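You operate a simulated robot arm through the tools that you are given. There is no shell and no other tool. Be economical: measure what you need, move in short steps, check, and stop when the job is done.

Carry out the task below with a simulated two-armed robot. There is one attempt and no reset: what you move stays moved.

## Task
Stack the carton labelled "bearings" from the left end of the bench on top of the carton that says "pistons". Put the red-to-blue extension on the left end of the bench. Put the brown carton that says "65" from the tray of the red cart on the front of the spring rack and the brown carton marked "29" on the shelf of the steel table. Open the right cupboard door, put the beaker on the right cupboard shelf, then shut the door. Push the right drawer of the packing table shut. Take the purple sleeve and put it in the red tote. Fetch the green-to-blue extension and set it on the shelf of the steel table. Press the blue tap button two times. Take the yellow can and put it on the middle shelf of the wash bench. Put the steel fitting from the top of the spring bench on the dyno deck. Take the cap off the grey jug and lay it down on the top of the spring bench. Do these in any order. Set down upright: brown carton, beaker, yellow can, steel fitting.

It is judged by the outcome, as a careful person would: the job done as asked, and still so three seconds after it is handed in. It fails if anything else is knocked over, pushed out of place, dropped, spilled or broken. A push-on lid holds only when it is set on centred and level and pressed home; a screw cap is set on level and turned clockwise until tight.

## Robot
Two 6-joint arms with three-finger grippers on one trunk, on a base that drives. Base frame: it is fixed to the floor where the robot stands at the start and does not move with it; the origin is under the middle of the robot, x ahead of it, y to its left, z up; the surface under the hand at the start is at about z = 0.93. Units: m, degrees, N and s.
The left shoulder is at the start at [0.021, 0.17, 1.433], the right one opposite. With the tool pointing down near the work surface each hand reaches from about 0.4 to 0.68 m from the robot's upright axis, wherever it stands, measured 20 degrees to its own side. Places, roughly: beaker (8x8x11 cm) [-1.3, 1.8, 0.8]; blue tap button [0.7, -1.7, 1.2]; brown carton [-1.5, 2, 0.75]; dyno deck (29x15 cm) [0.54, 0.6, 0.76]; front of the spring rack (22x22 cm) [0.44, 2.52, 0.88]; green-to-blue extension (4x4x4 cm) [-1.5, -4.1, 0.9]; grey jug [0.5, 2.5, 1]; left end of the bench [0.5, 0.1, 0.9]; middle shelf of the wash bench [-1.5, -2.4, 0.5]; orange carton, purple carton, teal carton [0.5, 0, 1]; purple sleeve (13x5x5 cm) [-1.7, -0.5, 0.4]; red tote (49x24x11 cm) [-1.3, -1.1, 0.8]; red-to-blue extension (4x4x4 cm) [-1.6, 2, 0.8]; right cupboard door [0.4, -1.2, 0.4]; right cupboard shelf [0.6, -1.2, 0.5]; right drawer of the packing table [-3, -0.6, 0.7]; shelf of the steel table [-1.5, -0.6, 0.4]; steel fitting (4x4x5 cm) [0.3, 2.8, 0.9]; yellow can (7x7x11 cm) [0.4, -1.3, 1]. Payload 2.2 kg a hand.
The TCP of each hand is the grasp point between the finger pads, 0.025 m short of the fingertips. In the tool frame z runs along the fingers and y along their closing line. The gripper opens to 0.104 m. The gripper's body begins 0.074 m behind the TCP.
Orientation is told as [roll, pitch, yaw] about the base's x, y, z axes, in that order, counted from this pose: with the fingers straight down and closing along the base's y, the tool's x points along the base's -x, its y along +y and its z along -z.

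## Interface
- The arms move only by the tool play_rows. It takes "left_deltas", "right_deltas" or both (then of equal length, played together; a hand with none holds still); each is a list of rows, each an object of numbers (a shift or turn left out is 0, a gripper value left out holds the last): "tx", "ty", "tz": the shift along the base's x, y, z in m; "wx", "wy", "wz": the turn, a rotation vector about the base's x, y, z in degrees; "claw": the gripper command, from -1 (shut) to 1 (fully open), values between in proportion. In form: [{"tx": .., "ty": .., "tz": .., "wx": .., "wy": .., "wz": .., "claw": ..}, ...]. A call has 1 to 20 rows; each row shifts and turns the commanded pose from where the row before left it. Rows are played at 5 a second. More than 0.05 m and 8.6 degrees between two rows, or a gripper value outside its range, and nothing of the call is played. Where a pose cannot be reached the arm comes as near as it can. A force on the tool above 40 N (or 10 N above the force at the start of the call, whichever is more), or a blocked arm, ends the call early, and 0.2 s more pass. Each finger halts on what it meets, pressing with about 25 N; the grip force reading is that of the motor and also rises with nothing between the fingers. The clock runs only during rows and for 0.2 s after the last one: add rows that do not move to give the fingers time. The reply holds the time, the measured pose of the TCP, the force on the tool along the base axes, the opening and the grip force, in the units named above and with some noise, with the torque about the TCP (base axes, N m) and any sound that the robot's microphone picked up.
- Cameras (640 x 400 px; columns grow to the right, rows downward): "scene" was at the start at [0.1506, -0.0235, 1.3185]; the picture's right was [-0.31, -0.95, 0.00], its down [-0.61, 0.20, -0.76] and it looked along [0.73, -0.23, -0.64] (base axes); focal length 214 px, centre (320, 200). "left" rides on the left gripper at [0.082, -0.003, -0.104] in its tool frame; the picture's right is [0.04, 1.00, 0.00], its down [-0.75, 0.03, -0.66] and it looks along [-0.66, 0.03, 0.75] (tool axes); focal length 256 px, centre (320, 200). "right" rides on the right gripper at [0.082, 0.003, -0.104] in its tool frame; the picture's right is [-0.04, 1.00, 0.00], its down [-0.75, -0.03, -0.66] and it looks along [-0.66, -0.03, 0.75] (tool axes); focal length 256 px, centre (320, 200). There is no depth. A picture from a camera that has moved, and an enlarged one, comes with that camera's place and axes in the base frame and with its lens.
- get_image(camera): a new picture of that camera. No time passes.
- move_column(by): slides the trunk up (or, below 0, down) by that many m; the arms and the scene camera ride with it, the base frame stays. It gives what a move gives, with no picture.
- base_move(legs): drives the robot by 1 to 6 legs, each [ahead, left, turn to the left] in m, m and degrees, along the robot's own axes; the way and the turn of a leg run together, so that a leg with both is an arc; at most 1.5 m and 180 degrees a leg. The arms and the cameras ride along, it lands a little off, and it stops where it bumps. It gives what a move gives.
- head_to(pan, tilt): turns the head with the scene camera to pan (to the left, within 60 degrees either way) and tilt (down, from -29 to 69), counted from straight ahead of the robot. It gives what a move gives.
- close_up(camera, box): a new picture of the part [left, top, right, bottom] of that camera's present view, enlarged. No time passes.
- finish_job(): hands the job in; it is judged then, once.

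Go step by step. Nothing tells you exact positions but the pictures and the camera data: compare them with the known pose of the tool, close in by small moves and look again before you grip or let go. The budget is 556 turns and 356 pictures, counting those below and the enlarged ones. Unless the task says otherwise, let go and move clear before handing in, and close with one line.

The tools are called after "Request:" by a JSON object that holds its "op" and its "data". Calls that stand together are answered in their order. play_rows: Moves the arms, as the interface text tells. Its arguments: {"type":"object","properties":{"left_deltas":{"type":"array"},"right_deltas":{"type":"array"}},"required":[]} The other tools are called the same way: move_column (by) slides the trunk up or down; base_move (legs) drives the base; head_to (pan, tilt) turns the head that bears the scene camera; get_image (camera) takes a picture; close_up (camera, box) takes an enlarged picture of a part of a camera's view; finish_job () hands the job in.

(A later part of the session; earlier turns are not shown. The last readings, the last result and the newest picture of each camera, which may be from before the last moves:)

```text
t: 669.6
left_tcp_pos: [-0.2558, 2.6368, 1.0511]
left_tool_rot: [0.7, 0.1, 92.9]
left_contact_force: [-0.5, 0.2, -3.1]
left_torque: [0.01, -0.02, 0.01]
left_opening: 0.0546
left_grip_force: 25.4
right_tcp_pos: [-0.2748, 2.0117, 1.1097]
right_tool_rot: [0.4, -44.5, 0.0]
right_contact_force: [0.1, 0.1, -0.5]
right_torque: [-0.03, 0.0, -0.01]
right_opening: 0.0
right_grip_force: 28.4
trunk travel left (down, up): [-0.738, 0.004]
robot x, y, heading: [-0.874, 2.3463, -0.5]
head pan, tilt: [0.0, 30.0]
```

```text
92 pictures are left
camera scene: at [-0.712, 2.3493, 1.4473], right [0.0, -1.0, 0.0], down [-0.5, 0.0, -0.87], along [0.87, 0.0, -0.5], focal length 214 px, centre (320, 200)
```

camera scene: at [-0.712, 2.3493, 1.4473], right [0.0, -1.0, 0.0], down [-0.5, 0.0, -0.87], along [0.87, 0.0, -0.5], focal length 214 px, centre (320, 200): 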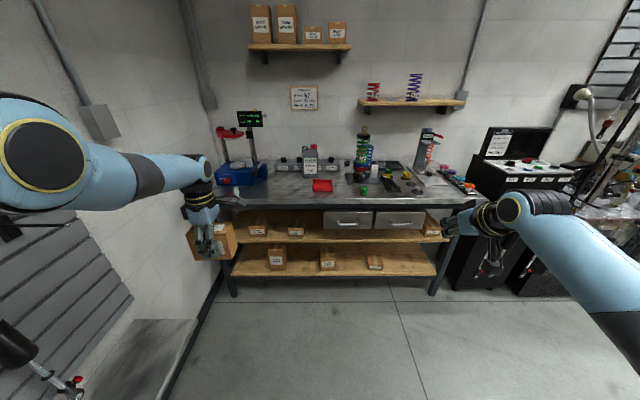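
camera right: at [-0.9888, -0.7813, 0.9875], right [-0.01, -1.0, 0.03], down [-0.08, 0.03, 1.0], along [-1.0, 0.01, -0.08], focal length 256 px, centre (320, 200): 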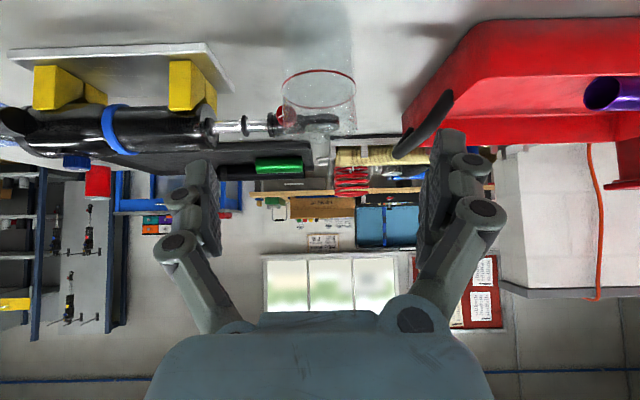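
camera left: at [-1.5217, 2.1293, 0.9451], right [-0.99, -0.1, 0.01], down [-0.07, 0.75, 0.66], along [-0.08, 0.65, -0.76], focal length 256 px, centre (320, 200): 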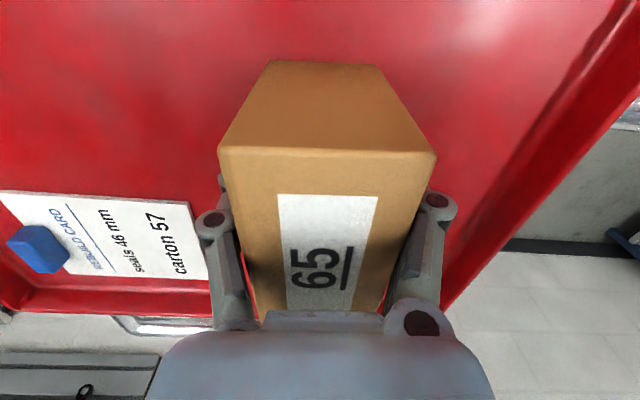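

Request:
{"op": "close_up", "data": {"camera": "scene", "box": [205, 95, 365, 215]}}

Request:
{"op": "close_up", "data": {"camera": "scene", "box": [270, 130, 350, 210]}}

```text
3.33 times, centred on (285, 155) of scene
camera zoom: at [-0.712, 2.3493, 1.4473], right [0.0, -1.0, 0.0], down [-0.5, 0.0, -0.87], along [0.87, 0.0, -0.5], focal length 715 px, centre (437, 350)
```

zoom: 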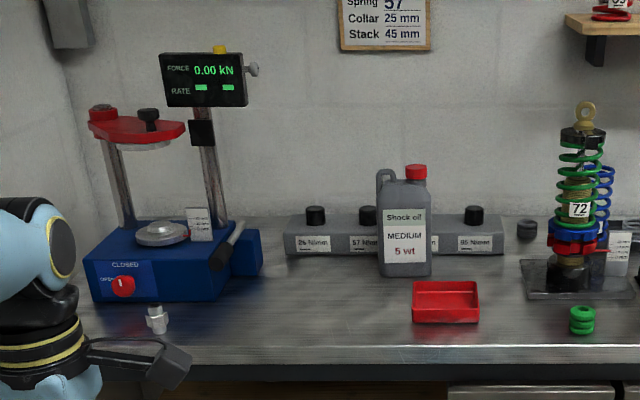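

```text
5.00 times, centred on (310, 170) of scene
camera zoom: at [-0.712, 2.3493, 1.4473], right [0.0, -1.0, 0.0], down [-0.5, 0.0, -0.87], along [0.87, 0.0, -0.5], focal length 1072 px, centre (370, 350)
```

zoom: 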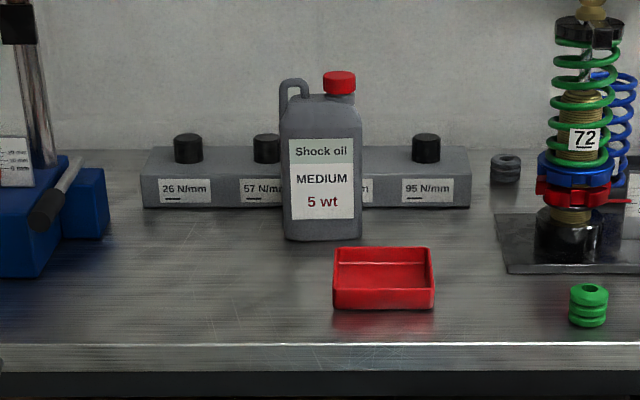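

The "spring rack" is the grey block with spring-rate labels; the clear bench area in front-left of the jug matches the given spot. I approach to set "65" at about (0.43, 2.53).

Request:
{"op": "base_move", "data": {"legs": [[0, -0.1, 0.5], [0.6, 0, 0]]}}

Request:
{"op": "head_to", "data": {"pan": 15, "tilt": 40}}

Request:
{"op": "get_image", "data": {"camera": "scene"}}

Request:
{"op": "get_image", "data": {"camera": "left"}}

```text
t: 673.8
left_tcp_pos: [0.3526, 2.5343, 1.0513]
left_tool_rot: [0.6, 0.1, 92.9]
left_contact_force: [-0.6, -0.1, -4.8]
left_torque: [0.0, -0.04, -0.02]
left_opening: 0.0546
left_grip_force: 25.0
right_tcp_pos: [0.3344, 1.9081, 1.1088]
right_tool_rot: [0.4, -44.5, 0.0]
right_contact_force: [-0.4, 0.2, 1.0]
right_torque: [0.01, 0.01, 0.04]
right_opening: 0.0001
right_grip_force: 28.4
trunk travel left (down, up): [-0.738, 0.004]
robot x, y, heading: [-0.2645, 2.2462, -0.2]
head pan, tilt: [0.0, 30.0]
```

```text
t: 674.5
left_tcp_pos: [0.3528, 2.5349, 1.0518]
left_tool_rot: [0.8, 0.1, 92.9]
left_contact_force: [0.8, -0.6, -2.8]
left_torque: [-0.02, 0.0, 0.02]
left_opening: 0.0547
left_grip_force: 25.4
right_tcp_pos: [0.3337, 1.908, 1.109]
right_tool_rot: [0.4, -44.6, 0.0]
right_contact_force: [0.5, 0.7, 0.4]
right_torque: [0.02, 0.0, 0.0]
right_opening: 0.0003
right_grip_force: 28.6
trunk travel left (down, up): [-0.738, 0.004]
robot x, y, heading: [-0.2645, 2.2439, -0.3]
head pan, tilt: [15.0, 40.0]
```

```text
89 pictures are left
camera scene: at [-0.1124, 2.2684, 1.432], right [0.25, -0.97, 0.0], down [-0.62, -0.16, -0.77], along [0.74, 0.19, -0.64], focal length 214 px, centre (320, 200)
```

scene: 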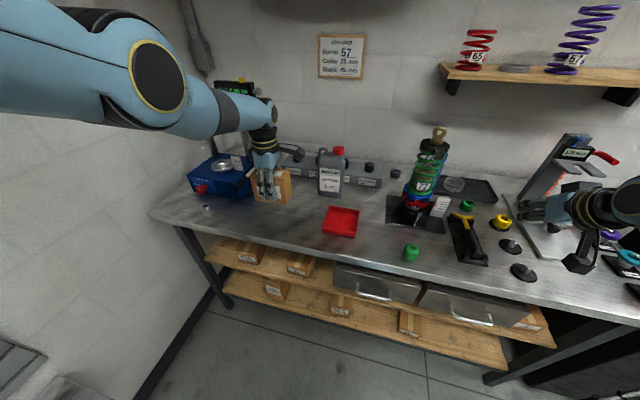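

```text
88 pictures are left
camera left: at [0.3605, 2.4533, 1.1553], right [-1.0, -0.09, 0.01], down [-0.06, 0.75, 0.66], along [-0.07, 0.65, -0.76], focal length 256 px, centre (320, 200)
```

left: 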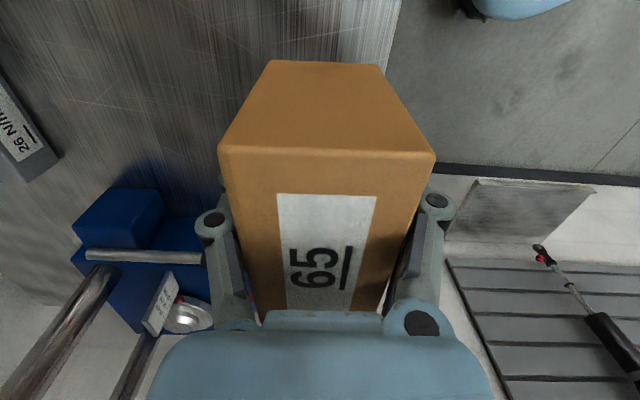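

Request:
{"op": "play_rows", "data": {"right_deltas": [{"tz": 0.04}, {"tz": 0.04}, {"tz": 0.04}, {}]}}

Request:
{"op": "base_move", "data": {"legs": [[0.075, 0, 0]]}}

Request:
{"op": "move_column", "data": {"by": -0.11}}

Request:
{"op": "close_up", "data": {"camera": "scene", "box": [160, 70, 400, 250]}}

```text
t: 675.5
left_tcp_pos: [0.3523, 2.5355, 1.0508]
left_tool_rot: [0.8, 0.0, 92.9]
left_contact_force: [-1.1, -0.2, -3.4]
left_torque: [0.02, 0.03, -0.03]
left_opening: 0.0549
left_grip_force: 25.0
right_tcp_pos: [0.334, 1.9081, 1.2293]
right_tool_rot: [0.4, -44.5, 0.0]
right_contact_force: [1.0, 0.4, -0.2]
right_torque: [0.02, 0.02, -0.02]
right_opening: 0.0
right_grip_force: 28.5
trunk travel left (down, up): [-0.738, 0.004]
robot x, y, heading: [-0.2625, 2.2444, -0.4]
head pan, tilt: [15.0, 40.0]
```

```text
t: 676.6
left_tcp_pos: [0.4249, 2.5345, 1.0518]
left_tool_rot: [0.7, 0.2, 93.0]
left_contact_force: [-0.1, 0.6, -3.8]
left_torque: [-0.03, 0.03, 0.0]
left_opening: 0.0546
left_grip_force: 25.1
right_tcp_pos: [0.4075, 1.9079, 1.2295]
right_tool_rot: [0.5, -44.6, 0.0]
right_contact_force: [0.9, -0.9, 0.7]
right_torque: [-0.02, 0.01, 0.0]
right_opening: 0.0001
right_grip_force: 28.7
trunk travel left (down, up): [-0.738, 0.004]
robot x, y, heading: [-0.1881, 2.2422, -0.1]
head pan, tilt: [15.0, 40.0]
```

```text
t: 678.0
left_tcp_pos: [0.425, 2.5357, 0.941]
left_tool_rot: [0.7, 0.1, 93.0]
left_contact_force: [-1.0, 0.1, -3.6]
left_torque: [0.02, 0.0, 0.0]
left_opening: 0.055
left_grip_force: 24.7
right_tcp_pos: [0.407, 1.9083, 1.1199]
right_tool_rot: [0.4, -44.6, 0.0]
right_contact_force: [-0.2, -0.1, -0.3]
right_torque: [0.01, 0.03, 0.01]
right_opening: 0.0
right_grip_force: 28.4
trunk travel left (down, up): [-0.628, 0.114]
robot x, y, heading: [-0.1927, 2.247, -0.1]
head pan, tilt: [15.0, 40.0]
```

```text
2.22 times, centred on (280, 160) of scene
camera zoom: at [-0.0392, 2.2683, 1.3219], right [0.26, -0.97, 0.0], down [-0.62, -0.16, -0.77], along [0.74, 0.2, -0.64], focal length 477 px, centre (409, 289)
```

zoom: 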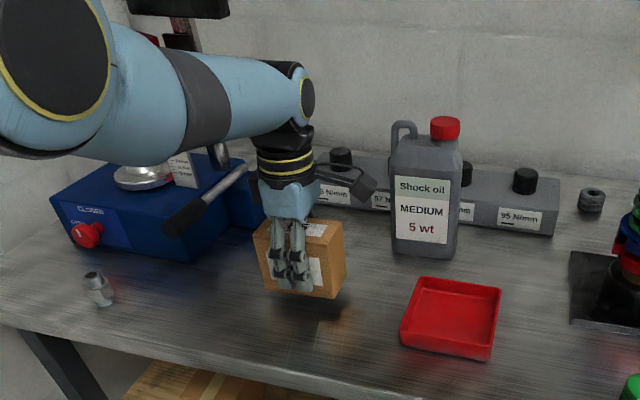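

Request:
{"op": "play_rows", "data": {"left_deltas": [{"tz": -0.01}, {"tz": -0.006}, {"tz": -0.004}, {"tz": -0.003}, {}]}}

```text
t: 679.2
left_tcp_pos: [0.4178, 2.5337, 0.9218]
left_tool_rot: [0.6, 0.1, 93.0]
left_contact_force: [-0.1, -0.3, -2.5]
left_torque: [0.05, -0.02, -0.01]
left_opening: 0.0542
left_grip_force: 24.9
left hand out of reach, approached as far as the arm can: row 1, 2
right_tcp_pos: [0.4086, 1.9086, 1.1192]
right_tool_rot: [0.5, -44.5, 0.0]
right_contact_force: [0.2, 0.0, -0.4]
right_torque: [0.03, -0.02, 0.0]
right_opening: 0.0003
right_grip_force: 28.4
trunk travel left (down, up): [-0.628, 0.114]
robot x, y, heading: [-0.1908, 2.2414, -0.3]
head pan, tilt: [15.0, 40.0]
```

Request:
{"op": "move_column", "data": {"by": -0.006}}

Request:
{"op": "move_column", "data": {"by": -0.005}}

```text
t: 679.7
left_tcp_pos: [0.4182, 2.5336, 0.9211]
left_tool_rot: [0.2, 0.0, 93.0]
left_contact_force: [-3.6, 2.2, 26.3]
left_torque: [-0.26, -0.67, -0.06]
left_opening: 0.0547
left_grip_force: 25.1
right_tcp_pos: [0.4058, 1.9074, 1.1141]
right_tool_rot: [0.6, -44.8, 0.0]
right_contact_force: [-0.2, -0.4, 0.2]
right_torque: [0.04, -0.01, -0.01]
right_opening: 0.0
right_grip_force: 29.0
trunk travel left (down, up): [-0.622, 0.12]
robot x, y, heading: [-0.1893, 2.2447, -0.3]
head pan, tilt: [15.0, 40.0]
```

```text
t: 680.1
left_tcp_pos: [0.4197, 2.5329, 0.9205]
left_tool_rot: [0.0, 0.1, 93.0]
left_contact_force: [-7.5, -1.0, 16.5]
left_torque: [0.37, -0.19, 0.15]
left_opening: 0.0549
left_grip_force: 24.6
right_tcp_pos: [0.4047, 1.9078, 1.1116]
right_tool_rot: [0.4, -44.6, -0.1]
right_contact_force: [-0.7, 0.0, -0.5]
right_torque: [-0.02, 0.03, 0.03]
right_opening: 0.0001
right_grip_force: 28.3
trunk travel left (down, up): [-0.62, 0.122]
robot x, y, heading: [-0.1908, 2.2476, -0.2]
head pan, tilt: [15.0, 40.0]
stopped: the force on the tool passed its limit at 45 N (the readings are from after the stop); the commanded pose is now the measured one
```

Seated. Release and rise.

Request:
{"op": "play_rows", "data": {"left_deltas": [{"tz": 0.002}, {"claw": 0.3}, {"claw": 1}, {}, {}]}}

Request:
{"op": "move_column", "data": {"by": 0.12}}

Request:
{"op": "get_image", "data": {"camera": "left"}}

```text
t: 681.3
left_tcp_pos: [0.4204, 2.5343, 0.92]
left_tool_rot: [0.3, 0.1, 93.0]
left_contact_force: [0.4, 0.2, 0.1]
left_torque: [0.03, 0.02, 0.01]
left_opening: 0.1043
left_grip_force: 0.1
right_tcp_pos: [0.4072, 1.908, 1.1109]
right_tool_rot: [0.4, -44.5, -0.1]
right_contact_force: [-0.1, -0.7, 0.4]
right_torque: [-0.01, -0.01, 0.03]
right_opening: 0.0001
right_grip_force: 28.2
trunk travel left (down, up): [-0.62, 0.122]
robot x, y, heading: [-0.1885, 2.2435, -0.1]
head pan, tilt: [15.0, 40.0]
```

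```text
t: 682.8
left_tcp_pos: [0.4201, 2.5345, 1.0394]
left_tool_rot: [0.3, 0.1, 93.0]
left_contact_force: [-0.1, 0.3, -0.6]
left_torque: [-0.01, 0.02, -0.01]
left_opening: 0.1042
left_grip_force: 0.1
right_tcp_pos: [0.407, 1.9087, 1.2302]
right_tool_rot: [0.5, -44.5, 0.0]
right_contact_force: [0.4, -0.1, 0.4]
right_torque: [0.02, 0.0, 0.0]
right_opening: 0.0
right_grip_force: 28.2
trunk travel left (down, up): [-0.74, 0.002]
robot x, y, heading: [-0.195, 2.2459, -0.1]
head pan, tilt: [15.0, 40.0]
```

```text
86 pictures are left
camera left: at [0.4278, 2.453, 1.1436], right [-1.0, -0.09, 0.0], down [-0.07, 0.75, 0.66], along [-0.06, 0.65, -0.76], focal length 256 px, centre (320, 200)
```

left: 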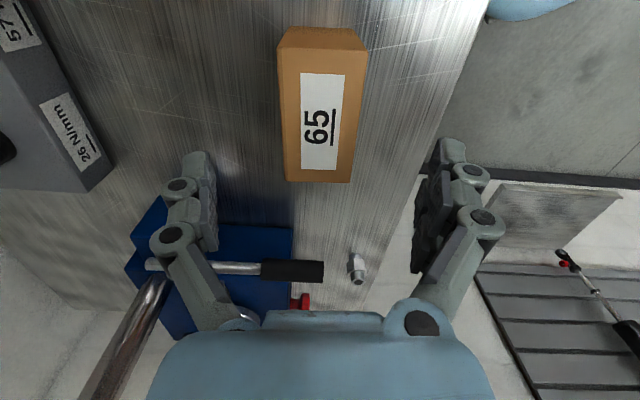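

"65" stands in place. Now the jug cap; I measure it.

Request:
{"op": "head_to", "data": {"pan": 5, "tilt": 30}}

Request:
{"op": "close_up", "data": {"camera": "scene", "box": [230, 110, 350, 210]}}

```text
t: 683.5
left_tcp_pos: [0.4188, 2.5346, 1.0409]
left_tool_rot: [0.3, 0.1, 93.0]
left_contact_force: [0.5, 0.0, 0.1]
left_torque: [-0.01, 0.02, 0.01]
left_opening: 0.104
left_grip_force: 0.0
right_tcp_pos: [0.4077, 1.9084, 1.2319]
right_tool_rot: [0.4, -44.5, 0.1]
right_contact_force: [-0.1, -0.1, -0.3]
right_torque: [0.01, 0.0, -0.02]
right_opening: 0.0
right_grip_force: 28.4
trunk travel left (down, up): [-0.74, 0.002]
robot x, y, heading: [-0.1921, 2.2432, -0.5]
head pan, tilt: [5.0, 30.0]
```

```text
4.00 times, centred on (290, 160) of scene
camera zoom: at [-0.0314, 2.2542, 1.449], right [0.08, -1.0, 0.0], down [-0.5, -0.04, -0.87], along [0.86, 0.07, -0.5], focal length 858 px, centre (440, 360)
```

zoom: 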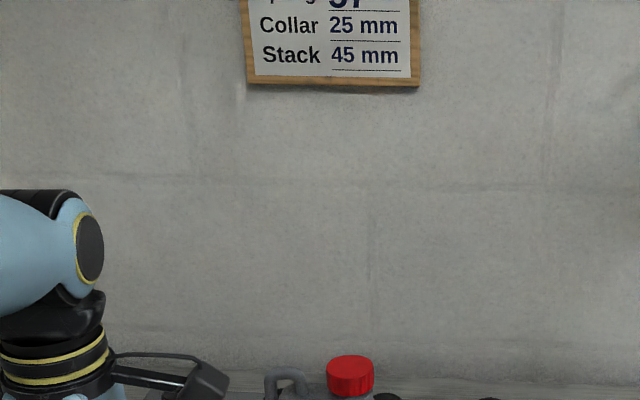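

Cap centre ≈ (0.584, 2.377), z 1.06–1.09, 4 cm across; the jug's grip loop beside it tops out at ≈ 1.075. I turn the left hand back to yaw -77° so I can unscrew counter-clockwise, and raise it.

Request:
{"op": "play_rows", "data": {"left_deltas": [{"wz": -8.5, "tz": 0.02}, {"wz": -8.5, "tz": 0.02}, {"wz": -8.5, "tz": 0.02}, {"wz": -8.5, "tz": 0.02}, {"wz": -8.5, "tz": 0.02}, {"wz": -8.5, "tz": 0.01}, {"wz": -8.5}, {"wz": -8.5}, {"wz": -8.5}, {"wz": -8.5}, {"wz": -8.5}, {"wz": -8.5}, {"wz": -8.5}, {"wz": -8.5}, {"wz": -8.5}, {"wz": -8.5}, {"wz": -8.5}, {"wz": -8.5}, {"wz": -8.5}, {"wz": -8.5}]}}

Request:
{"op": "base_move", "data": {"legs": [[0, -0.15, 0.4]]}}

Request:
{"op": "get_image", "data": {"camera": "left"}}

```text
t: 687.7
left_tcp_pos: [0.4201, 2.5341, 1.1491]
left_tool_rot: [0.2, 0.1, -77.1]
left_contact_force: [-0.4, 0.1, 0.2]
left_torque: [0.01, 0.01, 0.02]
left_opening: 0.1041
left_grip_force: 0.1
right_tcp_pos: [0.4081, 1.91, 1.2304]
right_tool_rot: [0.3, -44.6, 0.0]
right_contact_force: [-0.5, -0.1, 1.1]
right_torque: [-0.02, 0.0, 0.01]
right_opening: 0.0
right_grip_force: 27.8
trunk travel left (down, up): [-0.74, 0.002]
robot x, y, heading: [-0.1896, 2.2444, -0.4]
head pan, tilt: [5.0, 30.0]
```

```text
t: 689.1
left_tcp_pos: [0.4184, 2.3826, 1.1488]
left_tool_rot: [0.3, 0.1, -76.8]
left_contact_force: [0.4, 1.3, -0.1]
left_torque: [0.0, 0.0, -0.03]
left_opening: 0.1039
left_grip_force: 0.0
right_tcp_pos: [0.4081, 1.757, 1.2301]
right_tool_rot: [0.4, -44.6, 0.2]
right_contact_force: [-0.8, -0.6, 0.1]
right_torque: [-0.01, 0.0, 0.0]
right_opening: 0.0
right_grip_force: 28.4
trunk travel left (down, up): [-0.74, 0.002]
robot x, y, heading: [-0.1897, 2.0893, -0.1]
head pan, tilt: [5.0, 30.0]
```

```text
84 pictures are left
camera left: at [0.3963, 2.4605, 1.2538], right [0.96, 0.27, 0.0], down [0.2, -0.73, 0.66], along [0.18, -0.63, -0.76], focal length 256 px, centre (320, 200)
```

left: 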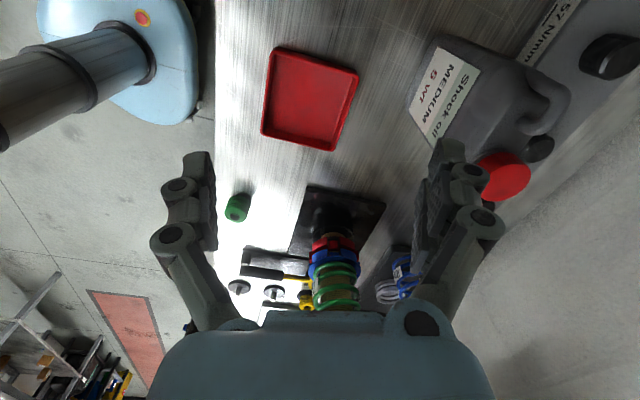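

Request:
{"op": "play_rows", "data": {"right_deltas": [{"tx": -0.03, "ty": 0.03}, {"tx": -0.03, "ty": 0.03}, {"tx": -0.03, "ty": 0.02}, {}]}}

Request:
{"op": "base_move", "data": {"legs": [[0.13, 0, 0]]}}

Request:
{"op": "get_image", "data": {"camera": "left"}}

Request:
{"op": "get_image", "data": {"camera": "scene"}}

```text
t: 690.1
left_tcp_pos: [0.4196, 2.382, 1.1493]
left_tool_rot: [0.3, 0.2, -76.8]
left_contact_force: [0.0, -0.2, 0.2]
left_torque: [0.04, 0.01, 0.0]
left_opening: 0.104
left_grip_force: 0.1
right_tcp_pos: [0.3182, 1.8364, 1.232]
right_tool_rot: [0.5, -44.6, 0.2]
right_contact_force: [0.6, 0.6, -0.5]
right_torque: [-0.01, 0.03, -0.02]
right_opening: 0.0001
right_grip_force: 28.2
trunk travel left (down, up): [-0.74, 0.002]
robot x, y, heading: [-0.1892, 2.0868, 0.3]
head pan, tilt: [5.0, 30.0]
```

```text
t: 691.4
left_tcp_pos: [0.5451, 2.3806, 1.1508]
left_tool_rot: [0.1, 0.1, -76.9]
left_contact_force: [0.9, 0.2, -0.1]
left_torque: [-0.01, 0.02, 0.01]
left_opening: 0.104
left_grip_force: 0.1
right_tcp_pos: [0.4446, 1.8374, 1.2308]
right_tool_rot: [0.4, -44.6, 0.1]
right_contact_force: [-0.4, 0.7, -0.5]
right_torque: [-0.02, 0.02, 0.02]
right_opening: 0.0
right_grip_force: 29.0
trunk travel left (down, up): [-0.74, 0.002]
robot x, y, heading: [-0.0648, 2.0888, -0.0]
head pan, tilt: [5.0, 30.0]
```

```text
83 pictures are left
camera left: at [0.5236, 2.4591, 1.254], right [0.96, 0.27, 0.0], down [0.2, -0.73, 0.66], along [0.18, -0.63, -0.76], focal length 256 px, centre (320, 200)
```

left: 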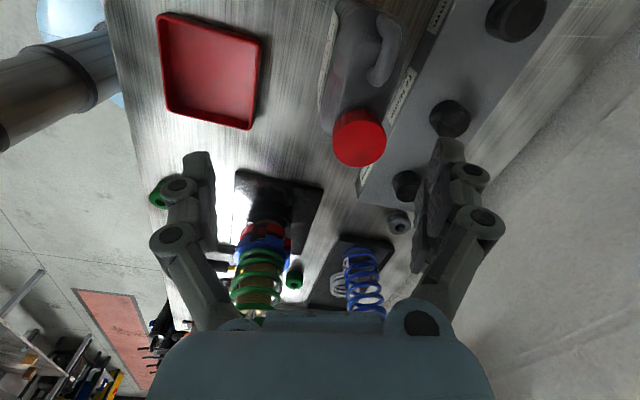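

```text
82 pictures are left
camera scene: at [0.095, 2.0997, 1.4491], right [0.09, -1.0, 0.0], down [-0.5, -0.04, -0.87], along [0.86, 0.07, -0.5], focal length 214 px, centre (320, 200)
```

scene: 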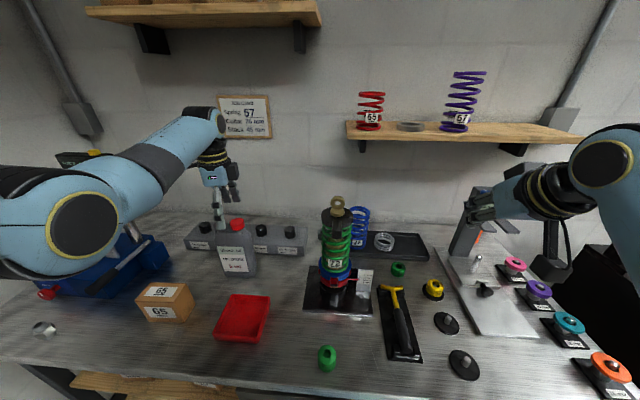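

Request:
{"op": "play_rows", "data": {"left_deltas": [{"tx": 0.017, "claw": 0.4}, {"tx": 0.015}, {"tz": -0.025}, {}]}}

Request:
{"op": "get_image", "data": {"camera": "left"}}

Request:
{"op": "close_up", "data": {"camera": "scene", "box": [170, 150, 290, 290]}}

```text
t: 692.4
left_tcp_pos: [0.576, 2.3817, 1.1249]
left_tool_rot: [0.2, 0.1, -77.0]
left_contact_force: [0.0, 0.4, -0.3]
left_torque: [0.01, -0.01, -0.01]
left_opening: 0.0726
left_grip_force: 0.1
right_tcp_pos: [0.4458, 1.8347, 1.2311]
right_tool_rot: [0.4, -44.6, 0.2]
right_contact_force: [-0.4, -0.2, 0.2]
right_torque: [-0.01, -0.01, -0.02]
right_opening: 0.0002
right_grip_force: 28.5
trunk travel left (down, up): [-0.74, 0.002]
robot x, y, heading: [-0.0686, 2.09, -0.3]
head pan, tilt: [5.0, 30.0]
```

```text
81 pictures are left
camera left: at [0.5544, 2.4596, 1.2287], right [0.96, 0.27, 0.0], down [0.2, -0.73, 0.65], along [0.18, -0.63, -0.76], focal length 256 px, centre (320, 200)
```

left: 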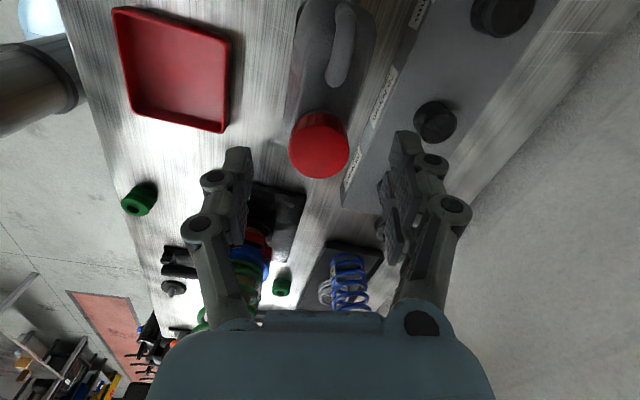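

```text
2.86 times, centred on (230, 220) of scene
camera zoom: at [0.0949, 2.0996, 1.4491], right [0.09, -1.0, 0.0], down [-0.5, -0.04, -0.87], along [0.86, 0.07, -0.5], focal length 613 px, centre (577, 143)
```

zoom: 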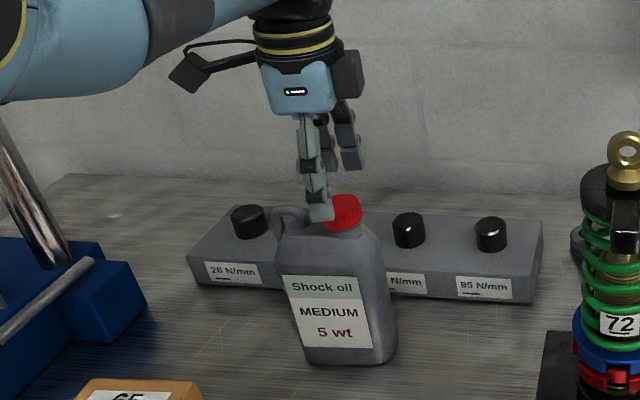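

Aligned over the cap. Lower so the tips take the cap's upper half, and close.

Request:
{"op": "play_rows", "data": {"left_deltas": [{"tz": -0.012}, {"tz": -0.01}, {"claw": -1}, {}, {}]}}

Request:
{"op": "close_up", "data": {"camera": "scene", "box": [170, 150, 290, 290]}}

```text
t: 693.6
left_tcp_pos: [0.5756, 2.3802, 1.104]
left_tool_rot: [0.2, 0.2, -76.9]
left_contact_force: [0.8, 0.4, 0.3]
left_torque: [-0.02, 0.0, -0.01]
left_opening: 0.0366
left_grip_force: 25.0
left hand out of reach, approached as far as the arm can: row 2
right_tcp_pos: [0.4454, 1.8358, 1.2316]
right_tool_rot: [0.4, -44.5, 0.1]
right_contact_force: [0.0, -0.2, 1.0]
right_torque: [0.0, -0.03, -0.01]
right_opening: 0.0001
right_grip_force: 27.8
trunk travel left (down, up): [-0.74, 0.002]
robot x, y, heading: [-0.0649, 2.0915, -0.3]
head pan, tilt: [5.0, 30.0]
```

```text
2.86 times, centred on (230, 220) of scene
camera zoom: at [0.0953, 2.0999, 1.4491], right [0.09, -1.0, 0.0], down [-0.5, -0.04, -0.87], along [0.86, 0.07, -0.5], focal length 613 px, centre (577, 143)
```

zoom: 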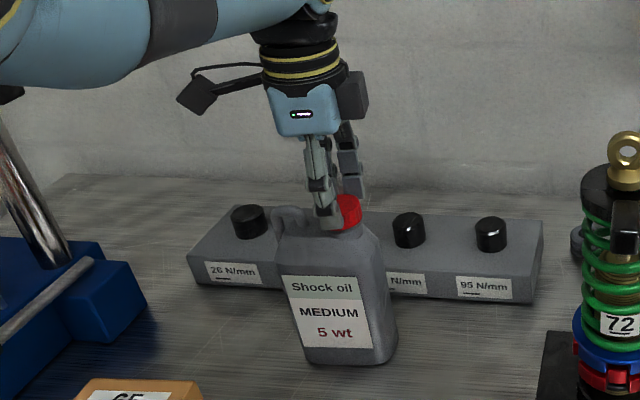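

The arm is right at its reach edge; for a steady turn I re-seat with the base 4 cm closer.

Request:
{"op": "play_rows", "data": {"left_deltas": [{"claw": 0.4}, {}, {"tz": 0.03}, {"tx": -0.02}, {"tx": -0.02}, {}]}}

Request:
{"op": "base_move", "data": {"legs": [[0.04, 0, 0]]}}

Request:
{"op": "move_column", "data": {"by": -0.02}}

Request:
{"op": "get_image", "data": {"camera": "left"}}

```text
t: 695.0
left_tcp_pos: [0.535, 2.3815, 1.1326]
left_tool_rot: [0.1, 0.1, -76.9]
left_contact_force: [-1.3, 0.1, 0.3]
left_torque: [0.01, 0.0, -0.02]
left_opening: 0.0728
left_grip_force: 0.1
right_tcp_pos: [0.4451, 1.8362, 1.2303]
right_tool_rot: [0.4, -44.4, 0.0]
right_contact_force: [0.5, -0.7, -1.0]
right_torque: [-0.01, 0.01, 0.02]
right_opening: 0.0
right_grip_force: 28.1
trunk travel left (down, up): [-0.74, 0.002]
robot x, y, heading: [-0.0635, 2.091, -0.1]
head pan, tilt: [5.0, 30.0]
```

```text
t: 695.9
left_tcp_pos: [0.5736, 2.3811, 1.1346]
left_tool_rot: [0.2, 0.1, -76.8]
left_contact_force: [0.3, -0.1, 2.1]
left_torque: [0.0, 0.01, 0.0]
left_opening: 0.0726
left_grip_force: 0.0
right_tcp_pos: [0.4834, 1.8356, 1.232]
right_tool_rot: [0.4, -44.6, 0.2]
right_contact_force: [-0.5, -0.3, -0.4]
right_torque: [-0.02, 0.02, 0.0]
right_opening: 0.0
right_grip_force: 28.4
trunk travel left (down, up): [-0.74, 0.002]
robot x, y, heading: [-0.0244, 2.0899, -0.1]
head pan, tilt: [5.0, 30.0]
```

```text
t: 696.5
left_tcp_pos: [0.5773, 2.3821, 1.113]
left_tool_rot: [0.1, 0.1, -76.9]
left_contact_force: [-0.1, -0.2, -0.7]
left_torque: [0.03, 0.01, 0.02]
left_opening: 0.0728
left_grip_force: 0.1
right_tcp_pos: [0.4871, 1.8355, 1.21]
right_tool_rot: [0.4, -44.5, 0.2]
right_contact_force: [0.5, 0.6, -0.2]
right_torque: [0.02, 0.01, -0.03]
right_opening: 0.0
right_grip_force: 28.4
trunk travel left (down, up): [-0.72, 0.022]
robot x, y, heading: [-0.029, 2.0902, 0.0]
head pan, tilt: [5.0, 30.0]
```

```text
78 pictures are left
camera left: at [0.5546, 2.4599, 1.2168], right [0.96, 0.27, 0.0], down [0.2, -0.73, 0.65], along [0.18, -0.63, -0.76], focal length 256 px, centre (320, 200)
```

left: 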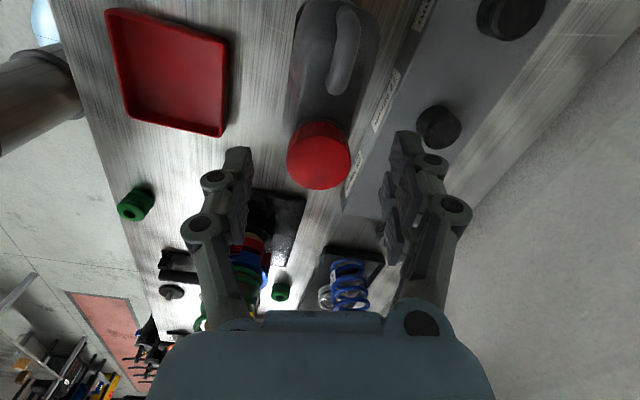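

Request:
{"op": "play_rows", "data": {"left_deltas": [{"tz": -0.01}, {"claw": -1}, {}, {}, {"wz": 8.5}, {"wz": 8.5}, {"wz": 8.5}, {}]}}

Request:
{"op": "close_up", "data": {"camera": "scene", "box": [170, 150, 290, 290]}}

```text
t: 698.4
left_tcp_pos: [0.5764, 2.3805, 1.1032]
left_tool_rot: [0.2, 0.2, -51.3]
left_contact_force: [0.9, -0.9, -0.5]
left_torque: [-0.03, -0.08, 0.03]
left_opening: 0.0369
left_grip_force: 24.5
right_tcp_pos: [0.4847, 1.8354, 1.2112]
right_tool_rot: [0.3, -44.5, 0.1]
right_contact_force: [0.1, -0.3, 0.2]
right_torque: [0.02, 0.02, -0.02]
right_opening: 0.0
right_grip_force: 28.3
trunk travel left (down, up): [-0.72, 0.022]
robot x, y, heading: [-0.0224, 2.0862, 0.1]
head pan, tilt: [5.0, 30.0]
```

```text
2.86 times, centred on (230, 220) of scene
camera zoom: at [0.1356, 2.0997, 1.429], right [0.09, -1.0, 0.0], down [-0.5, -0.04, -0.87], along [0.86, 0.07, -0.5], focal length 613 px, centre (577, 143)
```

zoom: 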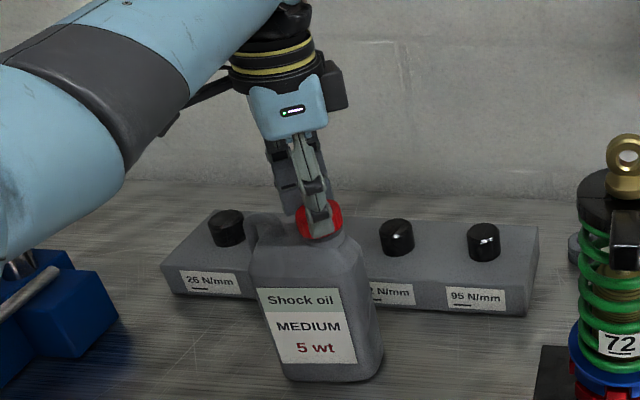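

The jug stays put while the cap turns. I continue unscrewing.

Request:
{"op": "play_rows", "data": {"left_deltas": [{"wz": 8.5}, {"wz": 8.5}, {"wz": 8.5}, {"wz": 8.5}, {"wz": 8.5}, {"wz": 8.5}, {"wz": 8.5}, {"wz": 8.5}, {"wz": 8.5}, {"wz": 8.5}, {"wz": 8.5}, {"wz": 8.5}, {"wz": 8.5}, {"wz": 8.5}, {"wz": 8.5}, {"wz": 8.5}, {}]}}

Request:
{"op": "close_up", "data": {"camera": "scene", "box": [170, 150, 290, 290]}}

```text
t: 702.0
left_tcp_pos: [0.5746, 2.3808, 1.1044]
left_tool_rot: [0.1, 0.0, 84.8]
left_contact_force: [4.6, -4.2, 17.7]
left_torque: [-0.23, -0.22, 0.02]
left_opening: 0.0374
left_grip_force: 24.9
right_tcp_pos: [0.4838, 1.8339, 1.2111]
right_tool_rot: [0.6, -44.7, 0.1]
right_contact_force: [0.5, 0.8, 0.0]
right_torque: [0.0, 0.04, -0.01]
right_opening: 0.0
right_grip_force: 28.4
trunk travel left (down, up): [-0.72, 0.022]
robot x, y, heading: [-0.0229, 2.0889, 0.1]
head pan, tilt: [5.0, 30.0]
```

```text
2.86 times, centred on (230, 220) of scene
camera zoom: at [0.1343, 2.0981, 1.4292], right [0.09, -1.0, 0.0], down [-0.5, -0.04, -0.87], along [0.86, 0.08, -0.5], focal length 613 px, centre (577, 143)
```

zoom: 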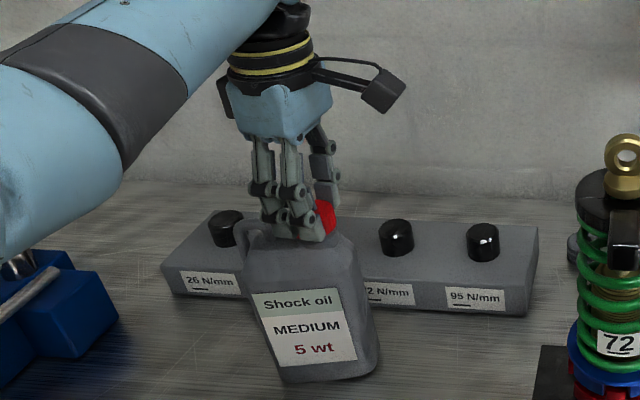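

The cap has climbed (pushing up on the hand). I ease the hand up a little.

Request:
{"op": "play_rows", "data": {"left_deltas": [{"tz": 0.004}, {"tz": 0.003}, {}]}}

Request:
{"op": "close_up", "data": {"camera": "scene", "box": [170, 150, 290, 290]}}

```text
t: 702.8
left_tcp_pos: [0.575, 2.3836, 1.1081]
left_tool_rot: [0.4, 0.1, 84.7]
left_contact_force: [-0.1, -0.3, -5.6]
left_torque: [-0.11, -0.02, -0.02]
left_opening: 0.0373
left_grip_force: 25.0
right_tcp_pos: [0.4863, 1.8363, 1.2119]
right_tool_rot: [0.3, -44.4, 0.1]
right_contact_force: [0.4, -0.2, -0.6]
right_torque: [-0.01, -0.02, 0.0]
right_opening: 0.0001
right_grip_force: 28.0
trunk travel left (down, up): [-0.72, 0.022]
robot x, y, heading: [-0.0212, 2.0913, -0.0]
head pan, tilt: [5.0, 30.0]
```

```text
2.86 times, centred on (230, 220) of scene
camera zoom: at [0.1361, 2.1002, 1.4288], right [0.09, -1.0, 0.0], down [-0.5, -0.04, -0.87], along [0.86, 0.07, -0.5], focal length 613 px, centre (577, 143)
```

zoom: 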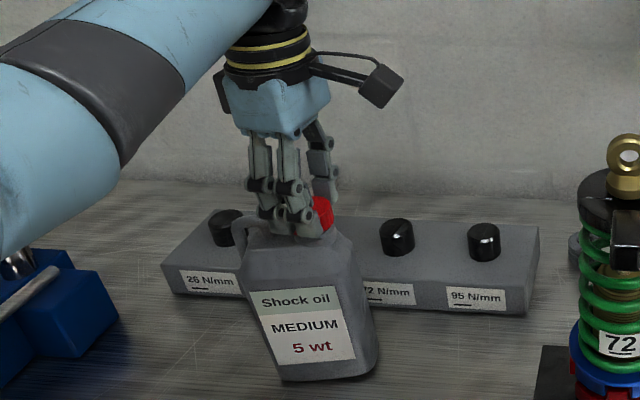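

Still attached (it started to lift the jug). I lower again, release, and take a second stroke.

Request:
{"op": "play_rows", "data": {"left_deltas": [{"tz": -0.006}, {}, {"claw": 0.4}, {}, {"tz": 0.02}, {"tz": 0.02}, {}]}}

Request:
{"op": "close_up", "data": {"camera": "scene", "box": [170, 150, 290, 290]}}

Request:
{"op": "play_rows", "data": {"left_deltas": [{"wz": -8.5}, {"wz": -8.5}, {"wz": -8.5}, {"wz": -8.5}, {"wz": -8.5}, {"wz": -8.5}, {"wz": -8.5}, {"wz": -8.5}, {"wz": -8.5}, {"wz": -8.5}, {"wz": -8.5}, {"wz": -8.5}, {"wz": -8.5}, {"wz": -8.5}, {"wz": -8.5}, {"wz": -8.5}, {"wz": -8.5}, {"wz": -8.5}, {"wz": -8.5}, {}]}}

Request:
{"op": "get_image", "data": {"camera": "left"}}

```text
t: 704.4
left_tcp_pos: [0.5749, 2.3815, 1.1441]
left_tool_rot: [0.2, 0.1, 84.7]
left_contact_force: [0.7, 0.4, 0.5]
left_torque: [-0.04, 0.01, -0.01]
left_opening: 0.0728
left_grip_force: 0.1
right_tcp_pos: [0.4863, 1.8364, 1.2113]
right_tool_rot: [0.4, -44.5, 0.1]
right_contact_force: [0.1, -0.1, -0.3]
right_torque: [0.0, 0.01, -0.01]
right_opening: 0.0001
right_grip_force: 28.8
trunk travel left (down, up): [-0.72, 0.022]
robot x, y, heading: [-0.022, 2.0852, -0.1]
head pan, tilt: [5.0, 30.0]
```

```text
2.86 times, centred on (230, 220) of scene
camera zoom: at [0.1356, 2.1, 1.429], right [0.09, -1.0, 0.0], down [-0.5, -0.04, -0.87], along [0.86, 0.07, -0.5], focal length 613 px, centre (577, 143)
```

zoom: 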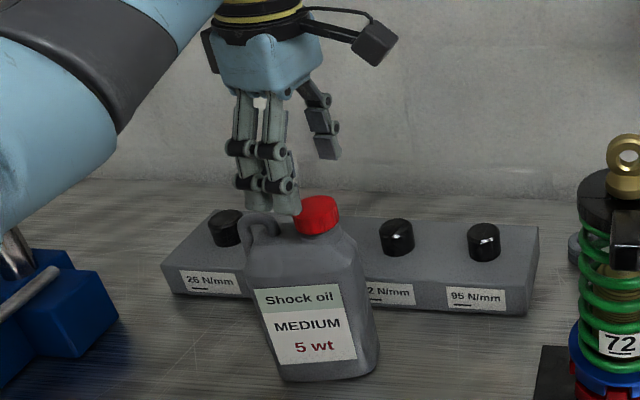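

```text
t: 708.5
left_tcp_pos: [0.5747, 2.3829, 1.1445]
left_tool_rot: [0.2, 0.1, -77.0]
left_contact_force: [-0.4, 0.3, -0.8]
left_torque: [-0.02, -0.04, 0.02]
left_opening: 0.0728
left_grip_force: 0.1
right_tcp_pos: [0.4852, 1.8365, 1.2117]
right_tool_rot: [0.5, -44.5, 0.2]
right_contact_force: [-0.4, 0.3, 0.4]
right_torque: [0.01, 0.02, 0.02]
right_opening: 0.0001
right_grip_force: 29.2
trunk travel left (down, up): [-0.72, 0.022]
robot x, y, heading: [-0.0244, 2.0854, -0.3]
head pan, tilt: [5.0, 30.0]
```

```text
73 pictures are left
camera left: at [0.553, 2.46, 1.2489], right [0.96, 0.26, 0.0], down [0.2, -0.73, 0.65], along [0.18, -0.63, -0.76], focal length 256 px, centre (320, 200)
```

left: 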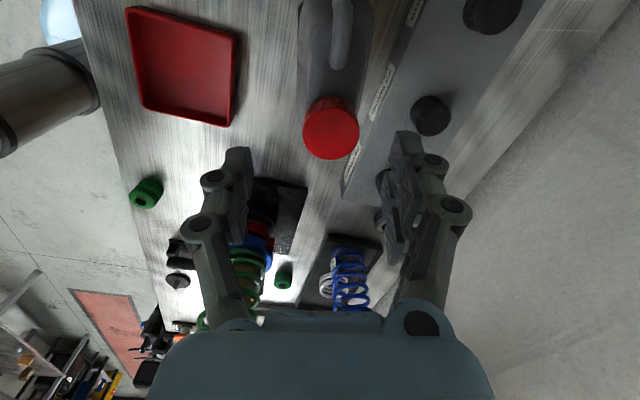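

Cap is a touch further in x; I re-centre and take the second stroke, rising slightly with the thread.

Request:
{"op": "play_rows", "data": {"left_deltas": [{"tx": 0.007, "ty": 0.002, "tz": -0.018}, {"tz": -0.018}, {"claw": -1}, {}, {}]}}

Request:
{"op": "play_rows", "data": {"left_deltas": [{"wz": 8.5, "tz": 0.0002}, {"wz": 8.5, "tz": 0.0002}, {"wz": 8.5, "tz": 0.0002}, {"wz": 8.5, "tz": 0.0002}, {"wz": 8.5, "tz": 0.0002}, {"wz": 8.5, "tz": 0.0002}, {"wz": 8.5, "tz": 0.0002}, {"wz": 8.5, "tz": 0.0002}, {"wz": 8.5, "tz": 0.0002}, {"wz": 8.5, "tz": 0.0002}, {"wz": 8.5, "tz": 0.0002}, {"wz": 8.5, "tz": 0.0002}, {"wz": 8.5, "tz": 0.0002}, {"wz": 8.5, "tz": 0.0002}, {"wz": 8.5, "tz": 0.0002}, {"wz": 8.5, "tz": 0.0002}, {"wz": 8.5, "tz": 0.0002}, {"wz": 8.5, "tz": 0.0002}, {"wz": 8.5}, {}]}}

Request:
{"op": "close_up", "data": {"camera": "scene", "box": [170, 150, 290, 290]}}

```text
t: 709.8
left_tcp_pos: [0.5838, 2.3828, 1.1096]
left_tool_rot: [0.1, 0.1, -76.9]
left_contact_force: [-1.0, 0.1, 1.0]
left_torque: [0.0, -0.06, -0.01]
left_opening: 0.0369
left_grip_force: 24.8
right_tcp_pos: [0.4853, 1.8352, 1.2123]
right_tool_rot: [0.4, -44.6, 0.1]
right_contact_force: [0.5, -0.4, 0.1]
right_torque: [-0.03, 0.0, 0.0]
right_opening: 0.0
right_grip_force: 28.3
trunk travel left (down, up): [-0.72, 0.022]
robot x, y, heading: [-0.0226, 2.0908, -0.3]
head pan, tilt: [5.0, 30.0]
```

```text
t: 714.0
left_tcp_pos: [0.5808, 2.3852, 1.1114]
left_tool_rot: [0.2, 0.1, 84.8]
left_contact_force: [-1.6, -0.6, -1.4]
left_torque: [0.01, -0.02, -0.02]
left_opening: 0.0368
left_grip_force: 25.0
right_tcp_pos: [0.4856, 1.8358, 1.2115]
right_tool_rot: [0.4, -44.5, 0.2]
right_contact_force: [0.4, 0.2, 0.5]
right_torque: [0.01, -0.03, -0.03]
right_opening: 0.0
right_grip_force: 28.4
trunk travel left (down, up): [-0.72, 0.022]
robot x, y, heading: [-0.0232, 2.0923, -0.2]
head pan, tilt: [5.0, 30.0]
```

```text
2.86 times, centred on (230, 220) of scene
camera zoom: at [0.1355, 2.0999, 1.429], right [0.09, -1.0, 0.0], down [-0.5, -0.04, -0.87], along [0.86, 0.07, -0.5], focal length 613 px, centre (577, 143)
```

zoom: 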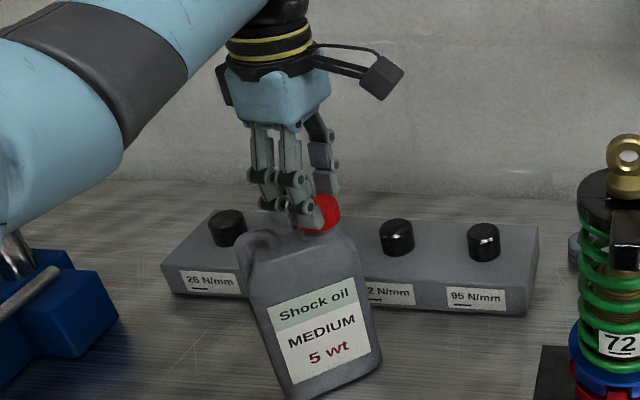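

The jug turned a little too. I test a small lift to see if the cap is free.

Request:
{"op": "play_rows", "data": {"left_deltas": [{"tz": 0.003}, {"tz": 0.003}, {}]}}

Request:
{"op": "close_up", "data": {"camera": "scene", "box": [170, 150, 290, 290]}}

```text
t: 714.8
left_tcp_pos: [0.5818, 2.3825, 1.1192]
left_tool_rot: [0.2, 0.1, 84.7]
left_contact_force: [-0.7, -0.2, -0.2]
left_torque: [-0.03, 0.0, -0.03]
left_opening: 0.037
left_grip_force: 24.7
right_tcp_pos: [0.4858, 1.8362, 1.2122]
right_tool_rot: [0.4, -44.5, 0.3]
right_contact_force: [0.6, 0.0, -0.2]
right_torque: [-0.02, 0.06, -0.03]
right_opening: 0.0
right_grip_force: 28.2
trunk travel left (down, up): [-0.72, 0.022]
robot x, y, heading: [-0.0273, 2.0903, -0.2]
head pan, tilt: [5.0, 30.0]
```

```text
2.86 times, centred on (230, 220) of scene
camera zoom: at [0.1356, 2.0999, 1.429], right [0.09, -1.0, 0.0], down [-0.5, -0.04, -0.87], along [0.86, 0.07, -0.5], focal length 613 px, centre (577, 143)
```

zoom: 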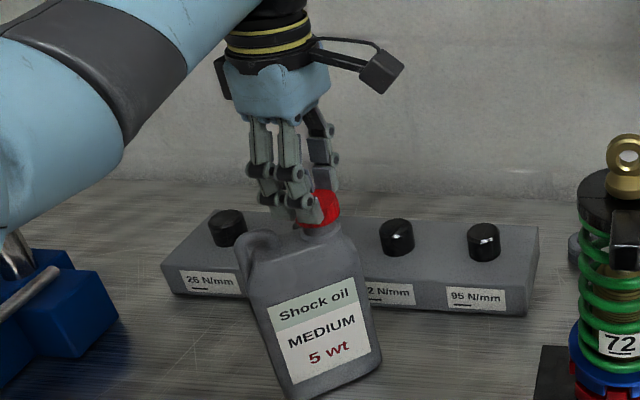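

The cap is free. I lift it, back the base off, and bring it to clear bench top near (0.41, 2.435).

Request:
{"op": "play_rows", "data": {"left_deltas": [{"tz": 0.02}, {"tz": 0.02}, {}], "right_deltas": [{"tz": 0.03}, {"tz": 0.03}, {}]}}

Request:
{"op": "base_move", "data": {"legs": [[-0.17, 0.05, 0]]}}

Request:
{"op": "head_to", "data": {"pan": 20, "tilt": 40}}

Request:
{"op": "get_image", "data": {"camera": "scene"}}

Request:
{"op": "get_image", "data": {"camera": "left"}}

```text
t: 715.5
left_tcp_pos: [0.5816, 2.3813, 1.1592]
left_tool_rot: [0.2, 0.0, 84.8]
left_contact_force: [-0.4, 0.5, 0.0]
left_torque: [-0.01, 0.0, -0.01]
left_opening: 0.037
left_grip_force: 25.3
right_tcp_pos: [0.4842, 1.8364, 1.2697]
right_tool_rot: [0.4, -44.4, 0.2]
right_contact_force: [-0.9, -0.2, 0.0]
right_torque: [-0.01, 0.01, 0.0]
right_opening: 0.0003
right_grip_force: 28.2
trunk travel left (down, up): [-0.72, 0.022]
robot x, y, heading: [-0.024, 2.0908, -0.5]
head pan, tilt: [5.0, 30.0]
```

```text
t: 717.1
left_tcp_pos: [0.4092, 2.4295, 1.1588]
left_tool_rot: [0.3, 0.1, 84.3]
left_contact_force: [-0.3, -0.2, -0.6]
left_torque: [-0.05, -0.02, 0.01]
left_opening: 0.037
left_grip_force: 24.6
right_tcp_pos: [0.3094, 1.8841, 1.2708]
right_tool_rot: [0.4, -44.6, 0.0]
right_contact_force: [-0.7, -0.1, 0.6]
right_torque: [-0.03, -0.01, -0.02]
right_opening: 0.0001
right_grip_force: 28.5
trunk travel left (down, up): [-0.72, 0.022]
robot x, y, heading: [-0.1971, 2.1409, -0.4]
head pan, tilt: [5.0, 30.0]
```

```text
t: 717.8
left_tcp_pos: [0.4092, 2.4293, 1.1589]
left_tool_rot: [0.3, 0.1, 84.4]
left_contact_force: [0.1, 0.3, -0.1]
left_torque: [0.01, -0.01, 0.0]
left_opening: 0.0365
left_grip_force: 25.1
right_tcp_pos: [0.3086, 1.8843, 1.2711]
right_tool_rot: [0.4, -44.6, -0.2]
right_contact_force: [-0.2, -0.3, -0.2]
right_torque: [0.01, -0.01, 0.01]
right_opening: 0.0005
right_grip_force: 28.2
trunk travel left (down, up): [-0.72, 0.022]
robot x, y, heading: [-0.1981, 2.1425, -0.2]
head pan, tilt: [20.0, 40.0]
```

```text
70 pictures are left
camera scene: at [-0.0487, 2.1704, 1.4137], right [0.34, -0.94, 0.0], down [-0.61, -0.22, -0.77], along [0.72, 0.26, -0.64], focal length 214 px, centre (320, 200)
```

scene: 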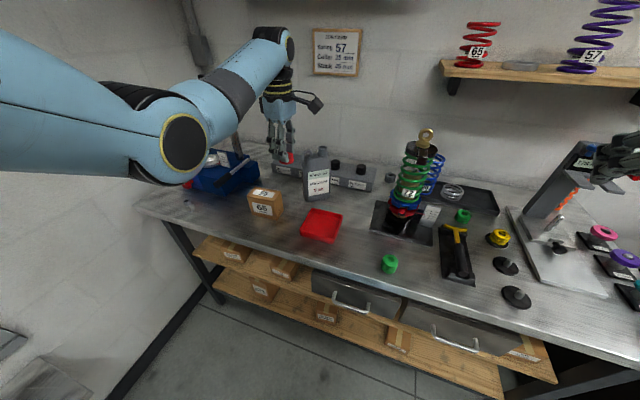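

```text
69 pictures are left
camera left: at [0.4045, 2.3476, 1.2625], right [-1.0, 0.06, 0.0], down [0.05, 0.75, 0.66], along [0.03, 0.65, -0.76], focal length 256 px, centre (320, 200)
```

left: 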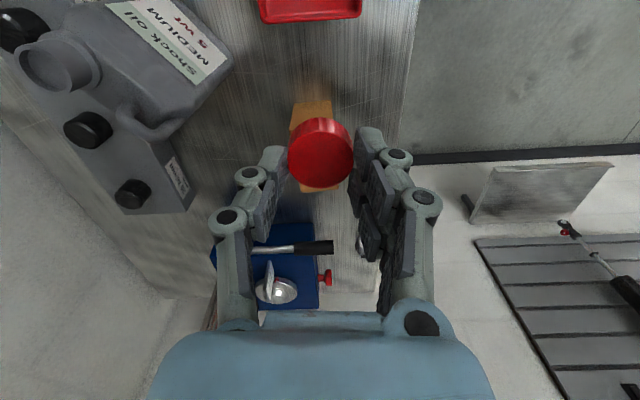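

Request:
{"op": "play_rows", "data": {"left_deltas": [{"ty": -0.004}, {}]}}

Request:
{"op": "move_column", "data": {"by": -0.215}}

Request:
{"op": "get_image", "data": {"camera": "left"}}

```text
t: 718.4
left_tcp_pos: [0.4093, 2.424, 1.1578]
left_tool_rot: [0.3, 0.0, 84.4]
left_contact_force: [0.0, -0.2, 0.0]
left_torque: [0.0, -0.01, 0.02]
left_opening: 0.0366
left_grip_force: 24.8
right_tcp_pos: [0.3099, 1.8845, 1.2699]
right_tool_rot: [0.4, -44.5, 0.0]
right_contact_force: [-0.8, -0.1, 0.6]
right_torque: [0.01, 0.02, -0.02]
right_opening: 0.0
right_grip_force: 28.3
trunk travel left (down, up): [-0.72, 0.022]
robot x, y, heading: [-0.1996, 2.1379, -0.3]
head pan, tilt: [20.0, 40.0]
```

```text
t: 720.7
left_tcp_pos: [0.4089, 2.4248, 0.944]
left_tool_rot: [0.2, 0.1, 84.4]
left_contact_force: [-0.4, -0.4, -0.6]
left_torque: [0.02, -0.02, -0.02]
left_opening: 0.0368
left_grip_force: 25.0
right_tcp_pos: [0.3096, 1.8847, 1.0571]
right_tool_rot: [0.4, -44.6, 0.0]
right_contact_force: [0.3, -0.3, -0.2]
right_torque: [0.02, -0.03, -0.01]
right_opening: 0.0
right_grip_force: 28.2
trunk travel left (down, up): [-0.505, 0.237]
robot x, y, heading: [-0.1954, 2.1409, -0.4]
head pan, tilt: [20.0, 40.0]
```

```text
68 pictures are left
camera left: at [0.4043, 2.3436, 1.0479], right [-1.0, 0.06, 0.0], down [0.05, 0.75, 0.65], along [0.03, 0.65, -0.76], focal length 256 px, centre (320, 200)
```

left: 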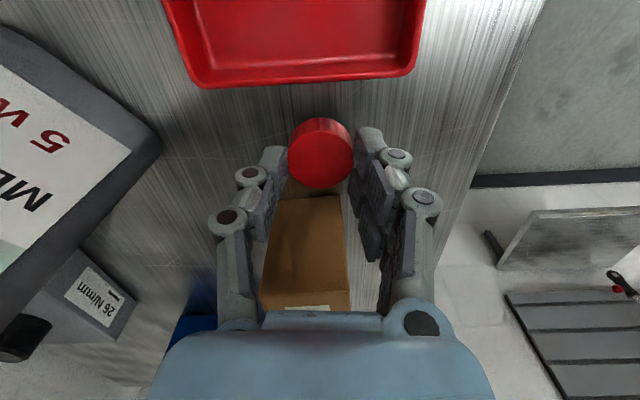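

Request:
{"op": "play_rows", "data": {"left_deltas": [{"tz": -0.01}, {"tz": -0.005}, {"tz": -0.004}, {"tz": -0.003}, {}]}}

```text
t: 721.9
left_tcp_pos: [0.4087, 2.4257, 0.9209]
left_tool_rot: [0.2, 0.0, 84.3]
left_contact_force: [0.0, 0.2, -0.8]
left_torque: [0.02, 0.02, -0.01]
left_opening: 0.0369
left_grip_force: 25.0
right_tcp_pos: [0.3098, 1.8847, 1.0565]
right_tool_rot: [0.3, -44.4, 0.0]
right_contact_force: [0.1, 0.4, 0.7]
right_torque: [-0.02, 0.0, 0.03]
right_opening: 0.0001
right_grip_force: 28.5
trunk travel left (down, up): [-0.505, 0.237]
robot x, y, heading: [-0.1977, 2.1389, -0.4]
head pan, tilt: [20.0, 40.0]
```

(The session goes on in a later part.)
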